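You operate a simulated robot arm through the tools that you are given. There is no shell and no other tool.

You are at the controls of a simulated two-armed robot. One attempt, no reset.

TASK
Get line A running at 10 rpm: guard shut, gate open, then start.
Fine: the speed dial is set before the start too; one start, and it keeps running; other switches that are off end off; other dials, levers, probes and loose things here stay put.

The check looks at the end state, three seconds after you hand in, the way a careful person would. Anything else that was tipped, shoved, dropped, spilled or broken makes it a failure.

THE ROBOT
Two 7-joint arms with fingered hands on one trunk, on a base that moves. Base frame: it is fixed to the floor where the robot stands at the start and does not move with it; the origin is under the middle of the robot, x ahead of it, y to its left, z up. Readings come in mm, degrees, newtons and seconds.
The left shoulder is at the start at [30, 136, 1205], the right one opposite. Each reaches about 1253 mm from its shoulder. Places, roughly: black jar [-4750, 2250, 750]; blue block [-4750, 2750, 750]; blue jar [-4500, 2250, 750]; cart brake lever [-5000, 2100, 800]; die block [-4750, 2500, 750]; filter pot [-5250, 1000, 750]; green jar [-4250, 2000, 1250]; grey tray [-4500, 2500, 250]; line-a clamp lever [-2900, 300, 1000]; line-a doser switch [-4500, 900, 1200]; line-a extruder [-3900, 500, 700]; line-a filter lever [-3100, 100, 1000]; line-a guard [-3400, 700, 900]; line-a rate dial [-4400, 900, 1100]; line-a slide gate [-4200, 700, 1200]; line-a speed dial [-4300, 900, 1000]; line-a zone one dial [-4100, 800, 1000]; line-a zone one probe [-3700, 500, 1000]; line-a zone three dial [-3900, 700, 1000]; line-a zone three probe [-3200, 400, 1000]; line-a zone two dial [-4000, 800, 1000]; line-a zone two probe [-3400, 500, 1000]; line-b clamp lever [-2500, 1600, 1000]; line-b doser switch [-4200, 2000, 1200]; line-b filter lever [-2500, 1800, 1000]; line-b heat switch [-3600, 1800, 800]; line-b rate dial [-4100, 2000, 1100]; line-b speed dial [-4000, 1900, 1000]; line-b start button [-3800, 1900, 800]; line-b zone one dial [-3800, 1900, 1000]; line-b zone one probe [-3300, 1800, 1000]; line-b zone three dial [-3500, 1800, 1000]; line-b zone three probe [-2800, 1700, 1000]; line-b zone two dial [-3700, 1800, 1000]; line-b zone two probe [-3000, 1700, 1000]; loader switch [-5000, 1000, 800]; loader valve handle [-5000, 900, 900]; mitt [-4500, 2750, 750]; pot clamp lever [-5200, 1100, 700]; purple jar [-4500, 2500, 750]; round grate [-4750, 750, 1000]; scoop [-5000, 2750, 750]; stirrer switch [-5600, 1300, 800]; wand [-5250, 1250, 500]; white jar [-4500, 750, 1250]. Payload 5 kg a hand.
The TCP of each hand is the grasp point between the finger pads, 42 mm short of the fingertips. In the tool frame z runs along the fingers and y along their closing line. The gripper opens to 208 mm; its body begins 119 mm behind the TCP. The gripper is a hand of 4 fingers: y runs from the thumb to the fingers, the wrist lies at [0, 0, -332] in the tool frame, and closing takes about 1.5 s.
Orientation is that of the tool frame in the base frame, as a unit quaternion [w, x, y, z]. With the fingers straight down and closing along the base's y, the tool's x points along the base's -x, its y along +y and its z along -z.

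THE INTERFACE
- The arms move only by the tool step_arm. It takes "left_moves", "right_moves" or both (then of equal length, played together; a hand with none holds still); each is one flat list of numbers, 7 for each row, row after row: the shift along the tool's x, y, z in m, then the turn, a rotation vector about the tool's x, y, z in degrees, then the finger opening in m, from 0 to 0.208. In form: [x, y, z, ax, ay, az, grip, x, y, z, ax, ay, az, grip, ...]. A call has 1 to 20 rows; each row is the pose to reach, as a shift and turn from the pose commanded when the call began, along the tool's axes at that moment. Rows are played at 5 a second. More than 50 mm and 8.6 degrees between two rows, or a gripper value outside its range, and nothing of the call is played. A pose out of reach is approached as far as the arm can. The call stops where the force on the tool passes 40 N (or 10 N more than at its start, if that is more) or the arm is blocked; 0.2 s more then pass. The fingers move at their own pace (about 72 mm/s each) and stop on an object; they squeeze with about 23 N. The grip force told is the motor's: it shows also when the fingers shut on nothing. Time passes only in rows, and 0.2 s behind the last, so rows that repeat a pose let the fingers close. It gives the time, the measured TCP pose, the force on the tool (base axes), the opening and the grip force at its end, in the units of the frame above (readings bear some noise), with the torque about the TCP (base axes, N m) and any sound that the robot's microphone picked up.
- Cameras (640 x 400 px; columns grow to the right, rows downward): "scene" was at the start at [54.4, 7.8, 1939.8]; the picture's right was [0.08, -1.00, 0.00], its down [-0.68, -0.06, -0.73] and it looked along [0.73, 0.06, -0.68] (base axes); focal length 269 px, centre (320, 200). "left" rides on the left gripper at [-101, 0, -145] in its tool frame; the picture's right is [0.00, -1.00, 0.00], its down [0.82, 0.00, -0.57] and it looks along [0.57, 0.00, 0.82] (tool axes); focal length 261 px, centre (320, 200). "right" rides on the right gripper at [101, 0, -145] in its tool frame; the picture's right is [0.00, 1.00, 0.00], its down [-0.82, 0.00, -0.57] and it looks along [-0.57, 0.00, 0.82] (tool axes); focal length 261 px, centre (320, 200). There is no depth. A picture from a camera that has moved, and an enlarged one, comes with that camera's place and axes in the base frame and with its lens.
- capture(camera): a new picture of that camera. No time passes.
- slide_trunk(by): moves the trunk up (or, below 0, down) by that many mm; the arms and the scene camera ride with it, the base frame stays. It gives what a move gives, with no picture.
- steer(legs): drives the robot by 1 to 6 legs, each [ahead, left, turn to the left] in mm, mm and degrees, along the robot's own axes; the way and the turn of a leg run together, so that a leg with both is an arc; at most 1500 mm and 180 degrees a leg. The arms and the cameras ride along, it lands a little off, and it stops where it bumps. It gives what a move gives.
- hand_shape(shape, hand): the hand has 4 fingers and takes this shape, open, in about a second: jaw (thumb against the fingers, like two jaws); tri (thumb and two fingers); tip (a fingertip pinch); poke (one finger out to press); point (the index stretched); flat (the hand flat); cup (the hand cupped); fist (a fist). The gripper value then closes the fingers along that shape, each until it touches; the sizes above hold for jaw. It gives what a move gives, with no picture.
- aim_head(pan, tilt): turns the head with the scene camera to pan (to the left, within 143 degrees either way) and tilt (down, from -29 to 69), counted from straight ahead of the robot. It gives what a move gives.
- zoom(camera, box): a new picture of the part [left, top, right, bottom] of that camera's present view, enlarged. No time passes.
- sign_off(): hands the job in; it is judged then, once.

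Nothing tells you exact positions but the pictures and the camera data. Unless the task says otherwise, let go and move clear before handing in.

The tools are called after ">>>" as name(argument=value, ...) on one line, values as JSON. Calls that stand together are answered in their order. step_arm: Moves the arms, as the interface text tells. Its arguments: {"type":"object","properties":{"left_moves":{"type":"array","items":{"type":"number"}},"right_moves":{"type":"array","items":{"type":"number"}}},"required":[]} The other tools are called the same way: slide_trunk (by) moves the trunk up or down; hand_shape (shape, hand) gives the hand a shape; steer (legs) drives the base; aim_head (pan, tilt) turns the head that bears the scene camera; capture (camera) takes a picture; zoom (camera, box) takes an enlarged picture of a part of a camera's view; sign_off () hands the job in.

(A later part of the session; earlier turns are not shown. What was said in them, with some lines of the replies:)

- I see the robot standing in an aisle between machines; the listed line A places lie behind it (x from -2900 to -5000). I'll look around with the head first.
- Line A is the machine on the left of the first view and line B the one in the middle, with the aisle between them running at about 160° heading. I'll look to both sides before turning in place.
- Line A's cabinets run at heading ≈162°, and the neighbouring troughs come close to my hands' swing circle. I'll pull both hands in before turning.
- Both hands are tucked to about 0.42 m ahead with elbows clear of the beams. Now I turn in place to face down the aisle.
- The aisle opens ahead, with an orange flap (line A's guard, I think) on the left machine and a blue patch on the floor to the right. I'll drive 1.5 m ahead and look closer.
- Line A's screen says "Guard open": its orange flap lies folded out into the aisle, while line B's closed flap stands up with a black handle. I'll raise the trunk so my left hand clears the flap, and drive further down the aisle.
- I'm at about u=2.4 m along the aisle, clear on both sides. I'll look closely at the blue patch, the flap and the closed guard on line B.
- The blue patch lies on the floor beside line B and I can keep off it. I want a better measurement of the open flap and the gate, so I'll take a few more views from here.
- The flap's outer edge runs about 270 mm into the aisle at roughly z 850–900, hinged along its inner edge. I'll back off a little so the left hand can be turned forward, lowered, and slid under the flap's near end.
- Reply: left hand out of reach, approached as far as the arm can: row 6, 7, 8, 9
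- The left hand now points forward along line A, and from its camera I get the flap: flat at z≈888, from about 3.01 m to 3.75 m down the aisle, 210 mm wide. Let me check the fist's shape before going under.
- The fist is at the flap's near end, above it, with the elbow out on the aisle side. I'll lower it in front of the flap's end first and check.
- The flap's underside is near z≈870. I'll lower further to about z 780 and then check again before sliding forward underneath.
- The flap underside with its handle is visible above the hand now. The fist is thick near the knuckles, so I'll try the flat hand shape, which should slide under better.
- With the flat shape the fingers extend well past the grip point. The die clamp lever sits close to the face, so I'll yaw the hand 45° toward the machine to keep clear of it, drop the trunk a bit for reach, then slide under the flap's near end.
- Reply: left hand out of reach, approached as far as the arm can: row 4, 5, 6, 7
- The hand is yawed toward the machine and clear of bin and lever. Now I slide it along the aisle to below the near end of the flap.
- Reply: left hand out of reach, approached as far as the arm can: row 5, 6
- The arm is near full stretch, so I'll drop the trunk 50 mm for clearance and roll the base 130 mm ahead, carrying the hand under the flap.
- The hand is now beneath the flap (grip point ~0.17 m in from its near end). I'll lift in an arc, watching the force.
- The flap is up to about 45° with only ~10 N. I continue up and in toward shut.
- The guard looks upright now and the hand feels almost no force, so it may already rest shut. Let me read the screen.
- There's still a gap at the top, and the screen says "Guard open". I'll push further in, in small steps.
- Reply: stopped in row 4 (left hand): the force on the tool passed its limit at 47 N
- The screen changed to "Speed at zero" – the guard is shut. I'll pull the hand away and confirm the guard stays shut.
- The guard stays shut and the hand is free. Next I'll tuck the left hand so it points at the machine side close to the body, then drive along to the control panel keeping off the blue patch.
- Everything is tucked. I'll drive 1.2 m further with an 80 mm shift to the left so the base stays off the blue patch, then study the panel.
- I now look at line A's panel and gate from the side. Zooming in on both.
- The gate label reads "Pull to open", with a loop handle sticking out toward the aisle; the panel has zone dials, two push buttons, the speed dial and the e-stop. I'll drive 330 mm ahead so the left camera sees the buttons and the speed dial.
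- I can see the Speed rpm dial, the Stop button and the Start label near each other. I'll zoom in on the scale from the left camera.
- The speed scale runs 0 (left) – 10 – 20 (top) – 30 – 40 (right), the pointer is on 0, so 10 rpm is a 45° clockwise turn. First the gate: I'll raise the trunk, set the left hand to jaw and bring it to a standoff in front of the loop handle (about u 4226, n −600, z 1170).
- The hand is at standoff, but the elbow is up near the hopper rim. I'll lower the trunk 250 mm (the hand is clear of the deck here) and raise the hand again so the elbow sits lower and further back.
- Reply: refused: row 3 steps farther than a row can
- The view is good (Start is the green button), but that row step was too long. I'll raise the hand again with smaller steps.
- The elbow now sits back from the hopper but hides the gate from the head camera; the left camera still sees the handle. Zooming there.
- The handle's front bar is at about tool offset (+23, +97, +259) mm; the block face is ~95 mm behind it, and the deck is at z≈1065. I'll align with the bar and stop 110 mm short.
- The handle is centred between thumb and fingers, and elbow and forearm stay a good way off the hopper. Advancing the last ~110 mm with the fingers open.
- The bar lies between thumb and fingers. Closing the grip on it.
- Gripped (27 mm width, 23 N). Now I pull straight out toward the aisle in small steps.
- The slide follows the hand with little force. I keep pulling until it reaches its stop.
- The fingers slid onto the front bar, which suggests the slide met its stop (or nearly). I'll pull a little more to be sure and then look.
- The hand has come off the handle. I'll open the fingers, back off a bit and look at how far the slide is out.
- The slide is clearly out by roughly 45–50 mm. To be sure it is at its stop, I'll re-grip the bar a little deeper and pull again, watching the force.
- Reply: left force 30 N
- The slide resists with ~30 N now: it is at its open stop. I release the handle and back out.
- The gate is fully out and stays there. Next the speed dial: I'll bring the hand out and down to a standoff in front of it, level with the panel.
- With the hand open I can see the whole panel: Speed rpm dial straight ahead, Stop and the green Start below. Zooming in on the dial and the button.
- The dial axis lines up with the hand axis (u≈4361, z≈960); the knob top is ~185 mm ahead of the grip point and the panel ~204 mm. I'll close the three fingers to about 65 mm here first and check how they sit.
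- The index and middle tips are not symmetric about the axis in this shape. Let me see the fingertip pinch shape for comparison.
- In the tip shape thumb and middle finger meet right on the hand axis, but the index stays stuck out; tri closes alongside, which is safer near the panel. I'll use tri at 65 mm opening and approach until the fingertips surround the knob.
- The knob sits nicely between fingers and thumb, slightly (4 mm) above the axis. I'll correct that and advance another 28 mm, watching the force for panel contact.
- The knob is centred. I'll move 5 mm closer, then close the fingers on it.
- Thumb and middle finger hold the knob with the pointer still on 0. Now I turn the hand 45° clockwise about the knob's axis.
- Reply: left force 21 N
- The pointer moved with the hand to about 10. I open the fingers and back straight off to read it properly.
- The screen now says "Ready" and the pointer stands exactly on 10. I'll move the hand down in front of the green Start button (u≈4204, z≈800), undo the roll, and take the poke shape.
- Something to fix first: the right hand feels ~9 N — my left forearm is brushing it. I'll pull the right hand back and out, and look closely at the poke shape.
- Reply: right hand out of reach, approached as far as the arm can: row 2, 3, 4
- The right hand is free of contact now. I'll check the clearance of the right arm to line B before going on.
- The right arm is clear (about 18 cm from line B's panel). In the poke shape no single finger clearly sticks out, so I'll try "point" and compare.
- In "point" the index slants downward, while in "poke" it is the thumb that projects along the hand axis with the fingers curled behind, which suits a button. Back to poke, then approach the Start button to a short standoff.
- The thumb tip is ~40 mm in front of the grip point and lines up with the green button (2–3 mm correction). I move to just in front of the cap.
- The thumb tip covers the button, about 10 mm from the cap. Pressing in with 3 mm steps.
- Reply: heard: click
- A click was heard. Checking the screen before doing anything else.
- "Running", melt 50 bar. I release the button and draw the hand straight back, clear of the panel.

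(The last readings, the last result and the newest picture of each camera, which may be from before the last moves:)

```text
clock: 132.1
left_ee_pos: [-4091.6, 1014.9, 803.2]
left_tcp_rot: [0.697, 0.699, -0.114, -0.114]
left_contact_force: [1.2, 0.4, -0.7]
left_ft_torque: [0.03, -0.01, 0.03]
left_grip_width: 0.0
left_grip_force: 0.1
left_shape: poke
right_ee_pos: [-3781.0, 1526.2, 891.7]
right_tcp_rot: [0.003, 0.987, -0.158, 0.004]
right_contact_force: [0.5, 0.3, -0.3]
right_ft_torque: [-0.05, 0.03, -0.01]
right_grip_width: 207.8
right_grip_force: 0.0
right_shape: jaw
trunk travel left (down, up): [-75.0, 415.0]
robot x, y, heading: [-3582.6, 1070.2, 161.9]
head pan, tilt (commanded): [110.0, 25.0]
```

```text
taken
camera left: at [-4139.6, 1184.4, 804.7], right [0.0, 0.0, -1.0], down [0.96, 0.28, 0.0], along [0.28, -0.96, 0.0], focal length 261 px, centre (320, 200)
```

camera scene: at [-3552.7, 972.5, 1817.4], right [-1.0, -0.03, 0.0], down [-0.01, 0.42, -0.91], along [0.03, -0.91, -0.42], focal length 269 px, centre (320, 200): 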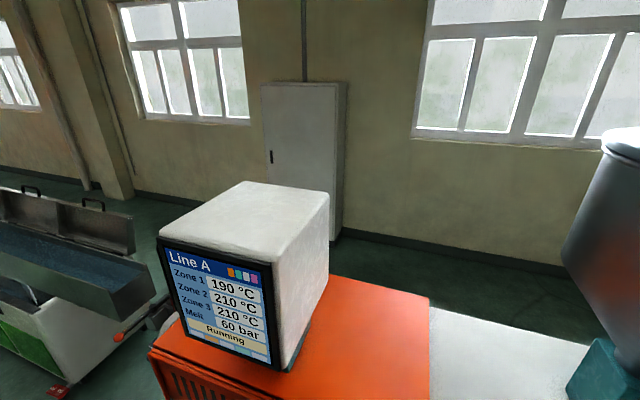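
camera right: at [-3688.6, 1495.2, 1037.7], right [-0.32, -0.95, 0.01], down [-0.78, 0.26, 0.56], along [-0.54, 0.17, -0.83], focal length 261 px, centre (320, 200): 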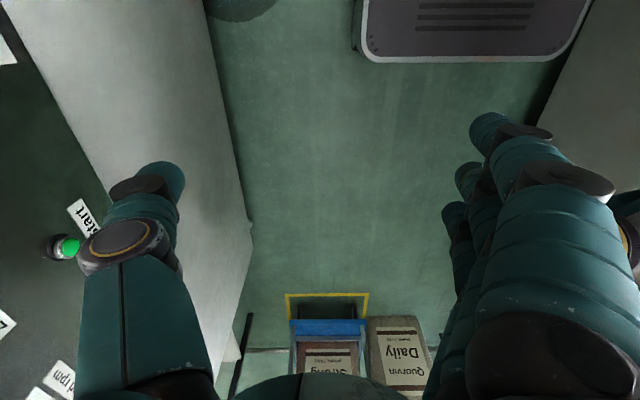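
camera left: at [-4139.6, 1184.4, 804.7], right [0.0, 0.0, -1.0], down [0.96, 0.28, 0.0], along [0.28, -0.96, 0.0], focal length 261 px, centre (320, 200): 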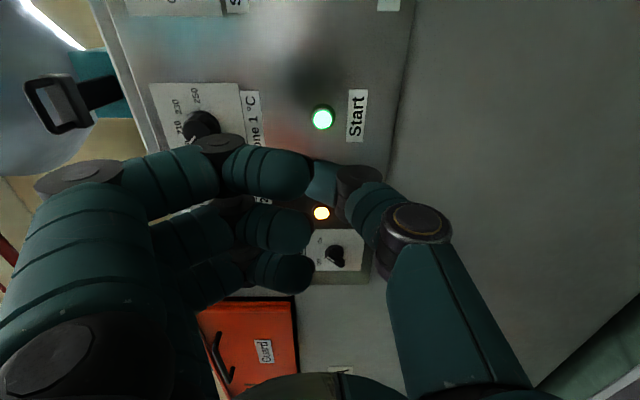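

Start is lit and the line runs (60 bar). Let me verify the dial, gate, guard and line B once more, while watching that it keeps running.

>>> aim_head(pan=60, tilt=42)

>>> capture(camera="scene")

>>> zoom(camera="scene", box=[290, 130, 510, 310])

>>> aim_head(pan=-50, tilt=40)

>>> capture(camera="scene")

```text
clock: 133.3
left_ee_pos: [-4091.1, 1013.5, 804.2]
left_tcp_rot: [0.696, 0.699, -0.115, -0.114]
left_contact_force: [0.5, 0.8, -0.1]
left_ft_torque: [-0.02, 0.01, 0.02]
left_grip_width: 0.1
left_grip_force: 0.1
left_shape: poke
right_ee_pos: [-3783.0, 1525.2, 891.7]
right_tcp_rot: [0.003, 0.988, -0.157, 0.003]
right_contact_force: [0.8, -0.7, 0.2]
right_ft_torque: [0.02, -0.01, -0.01]
right_grip_width: 207.9
right_grip_force: 0.0
right_shape: jaw
trunk travel left (down, up): [-75.0, 415.0]
robot x, y, heading: [-3585.2, 1071.7, 162.1]
head pan, tilt (commanded): [60.0, 42.0]
```

```text
taken
camera scene: at [-3618.4, 1007.9, 1791.1], right [-0.67, 0.74, 0.0], down [0.5, 0.45, -0.74], along [-0.55, -0.5, -0.67], focal length 269 px, centre (320, 200)
```

scene: 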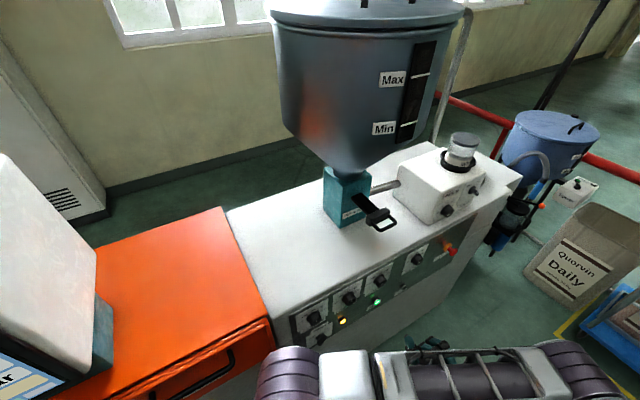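

```text
2.22 times, centred on (400, 220) of scene
camera zoom: at [-3618.4, 1007.9, 1791.1], right [-0.67, 0.74, 0.0], down [0.5, 0.45, -0.74], along [-0.55, -0.5, -0.67], focal length 598 px, centre (142, 156)
```

zoom: 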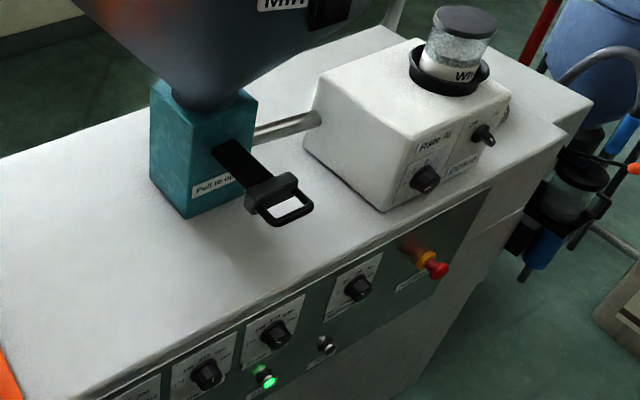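

```text
clock: 135.2
left_ee_pos: [-4092.4, 1014.1, 803.8]
left_tcp_rot: [0.697, 0.699, -0.115, -0.115]
left_contact_force: [-0.5, -0.1, -0.1]
left_ft_torque: [-0.01, -0.02, 0.02]
left_grip_width: 0.2
left_grip_force: 0.0
left_shape: poke
right_ee_pos: [-3781.7, 1526.1, 891.1]
right_tcp_rot: [0.003, 0.988, -0.157, 0.004]
right_contact_force: [0.5, 0.0, 0.3]
right_ft_torque: [-0.01, 0.03, 0.02]
right_grip_width: 207.7
right_grip_force: 0.0
right_shape: jaw
trunk travel left (down, up): [-75.0, 415.0]
robot x, y, heading: [-3585.3, 1076.6, 161.9]
head pan, tilt (commanded): [-50.0, 40.0]
```

```text
taken
camera scene: at [-3588.0, 1142.6, 1794.0], right [0.93, 0.37, 0.0], down [0.24, -0.6, -0.77], along [-0.29, 0.71, -0.64], focal length 269 px, centre (320, 200)
```

scene: 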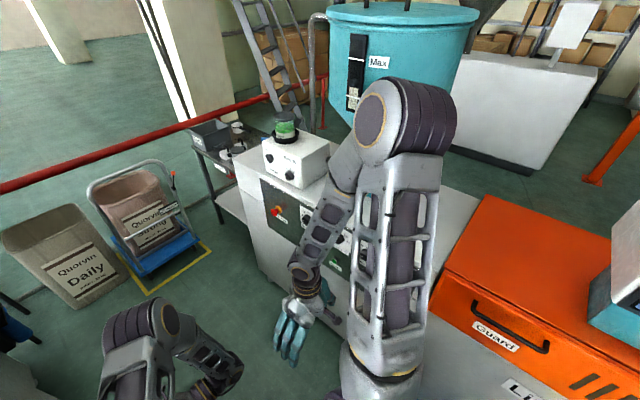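

Gate out, guard shut, jars and line B untouched. One last look at the screen and the speed dial before handing in.

>>> aim_head(pan=105, tilt=28)

>>> zoom(camera="scene", box=[100, 150, 320, 370])

>>> aim_head(pan=50, tilt=40)

>>> zoom(camera="scene", box=[300, 200, 460, 310])

```text
clock: 137.6
left_ee_pos: [-4091.7, 1014.8, 804.5]
left_tcp_rot: [0.696, 0.7, -0.116, -0.115]
left_contact_force: [-0.3, -0.4, 0.6]
left_ft_torque: [0.0, 0.0, -0.03]
left_grip_width: 0.0
left_grip_force: 0.0
left_shape: poke
right_ee_pos: [-3782.7, 1525.9, 892.4]
right_tcp_rot: [0.003, 0.988, -0.157, 0.004]
right_contact_force: [0.0, -0.2, 0.2]
right_ft_torque: [-0.01, -0.01, 0.0]
right_grip_width: 207.9
right_grip_force: 0.1
right_shape: jaw
trunk travel left (down, up): [-75.0, 415.0]
robot x, y, heading: [-3586.3, 1074.5, 162.1]
head pan, tilt (commanded): [105.0, 28.0]
```

```text
1.82 times, centred on (210, 260) of scene
camera zoom: at [-3561.2, 972.7, 1812.6], right [-1.0, 0.05, 0.0], down [0.03, 0.47, -0.88], along [-0.05, -0.88, -0.47], focal length 490 px, centre (520, 91)
```

zoom: 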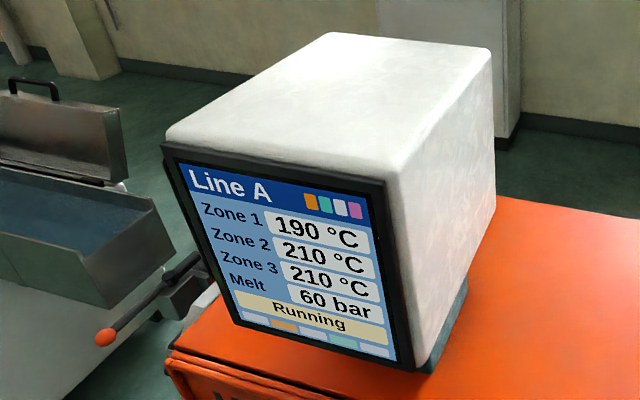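

```text
clock: 138.8
left_ee_pos: [-4092.1, 1013.8, 804.1]
left_tcp_rot: [0.697, 0.699, -0.115, -0.115]
left_contact_force: [0.2, 0.5, 0.2]
left_ft_torque: [0.0, -0.01, 0.03]
left_grip_width: 0.0
left_grip_force: 0.0
left_shape: poke
right_ee_pos: [-3783.1, 1526.3, 890.4]
right_tcp_rot: [0.003, 0.987, -0.159, 0.004]
right_contact_force: [0.1, -0.6, 0.2]
right_ft_torque: [0.03, -0.02, 0.01]
right_grip_width: 207.7
right_grip_force: 0.0
right_shape: jaw
trunk travel left (down, up): [-75.0, 415.0]
robot x, y, heading: [-3588.1, 1073.8, 161.8]
head pan, tilt (commanded): [50.0, 40.0]
```

```text
3.64 times, centred on (380, 255) of scene
camera zoom: at [-3628.4, 1018.8, 1794.0], right [-0.53, 0.85, 0.0], down [0.55, 0.34, -0.77], along [-0.65, -0.41, -0.64], focal length 979 px, centre (102, 0)
```

zoom: 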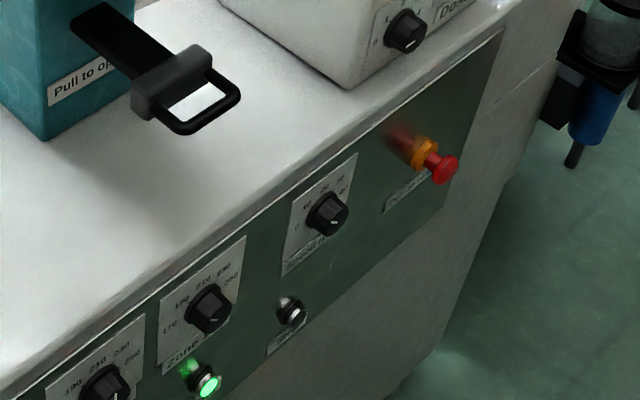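

Line A shows "Running" at a steady 60 bar. The guard is shut, the gate is at its open stop, and the speed pointer was on 10 when I last read it and hasn't been touched since. Both hands are clear, so I'm handing in.

>>> sign_off()

```text
The job is handed in.
```

Line A is running. Its screen shows "Running" with melt pressure steady at 60 bar, and I have handed the job in.

- **Guard:** swung up and shut, and it stayed shut when I let go.
- **Gate:** pulled out until it resisted with about 30 N, so it is at its open stop.
- **Speed dial:** turned from 0 to 10 rpm before the start. I read the pointer right after turning it and did not touch the dial again.
- **Start:** pressed once, with a single click. The button lit and the line was still running when I last looked, about 8 seconds later.

I worked no other switch, dial, lever or probe, and in the last views nothing looked moved or tipped. My left forearm brushed my own right hand for a moment with about 9 N, and I moved the right hand away. I kept the base off the blue patch on the floor beside line B.
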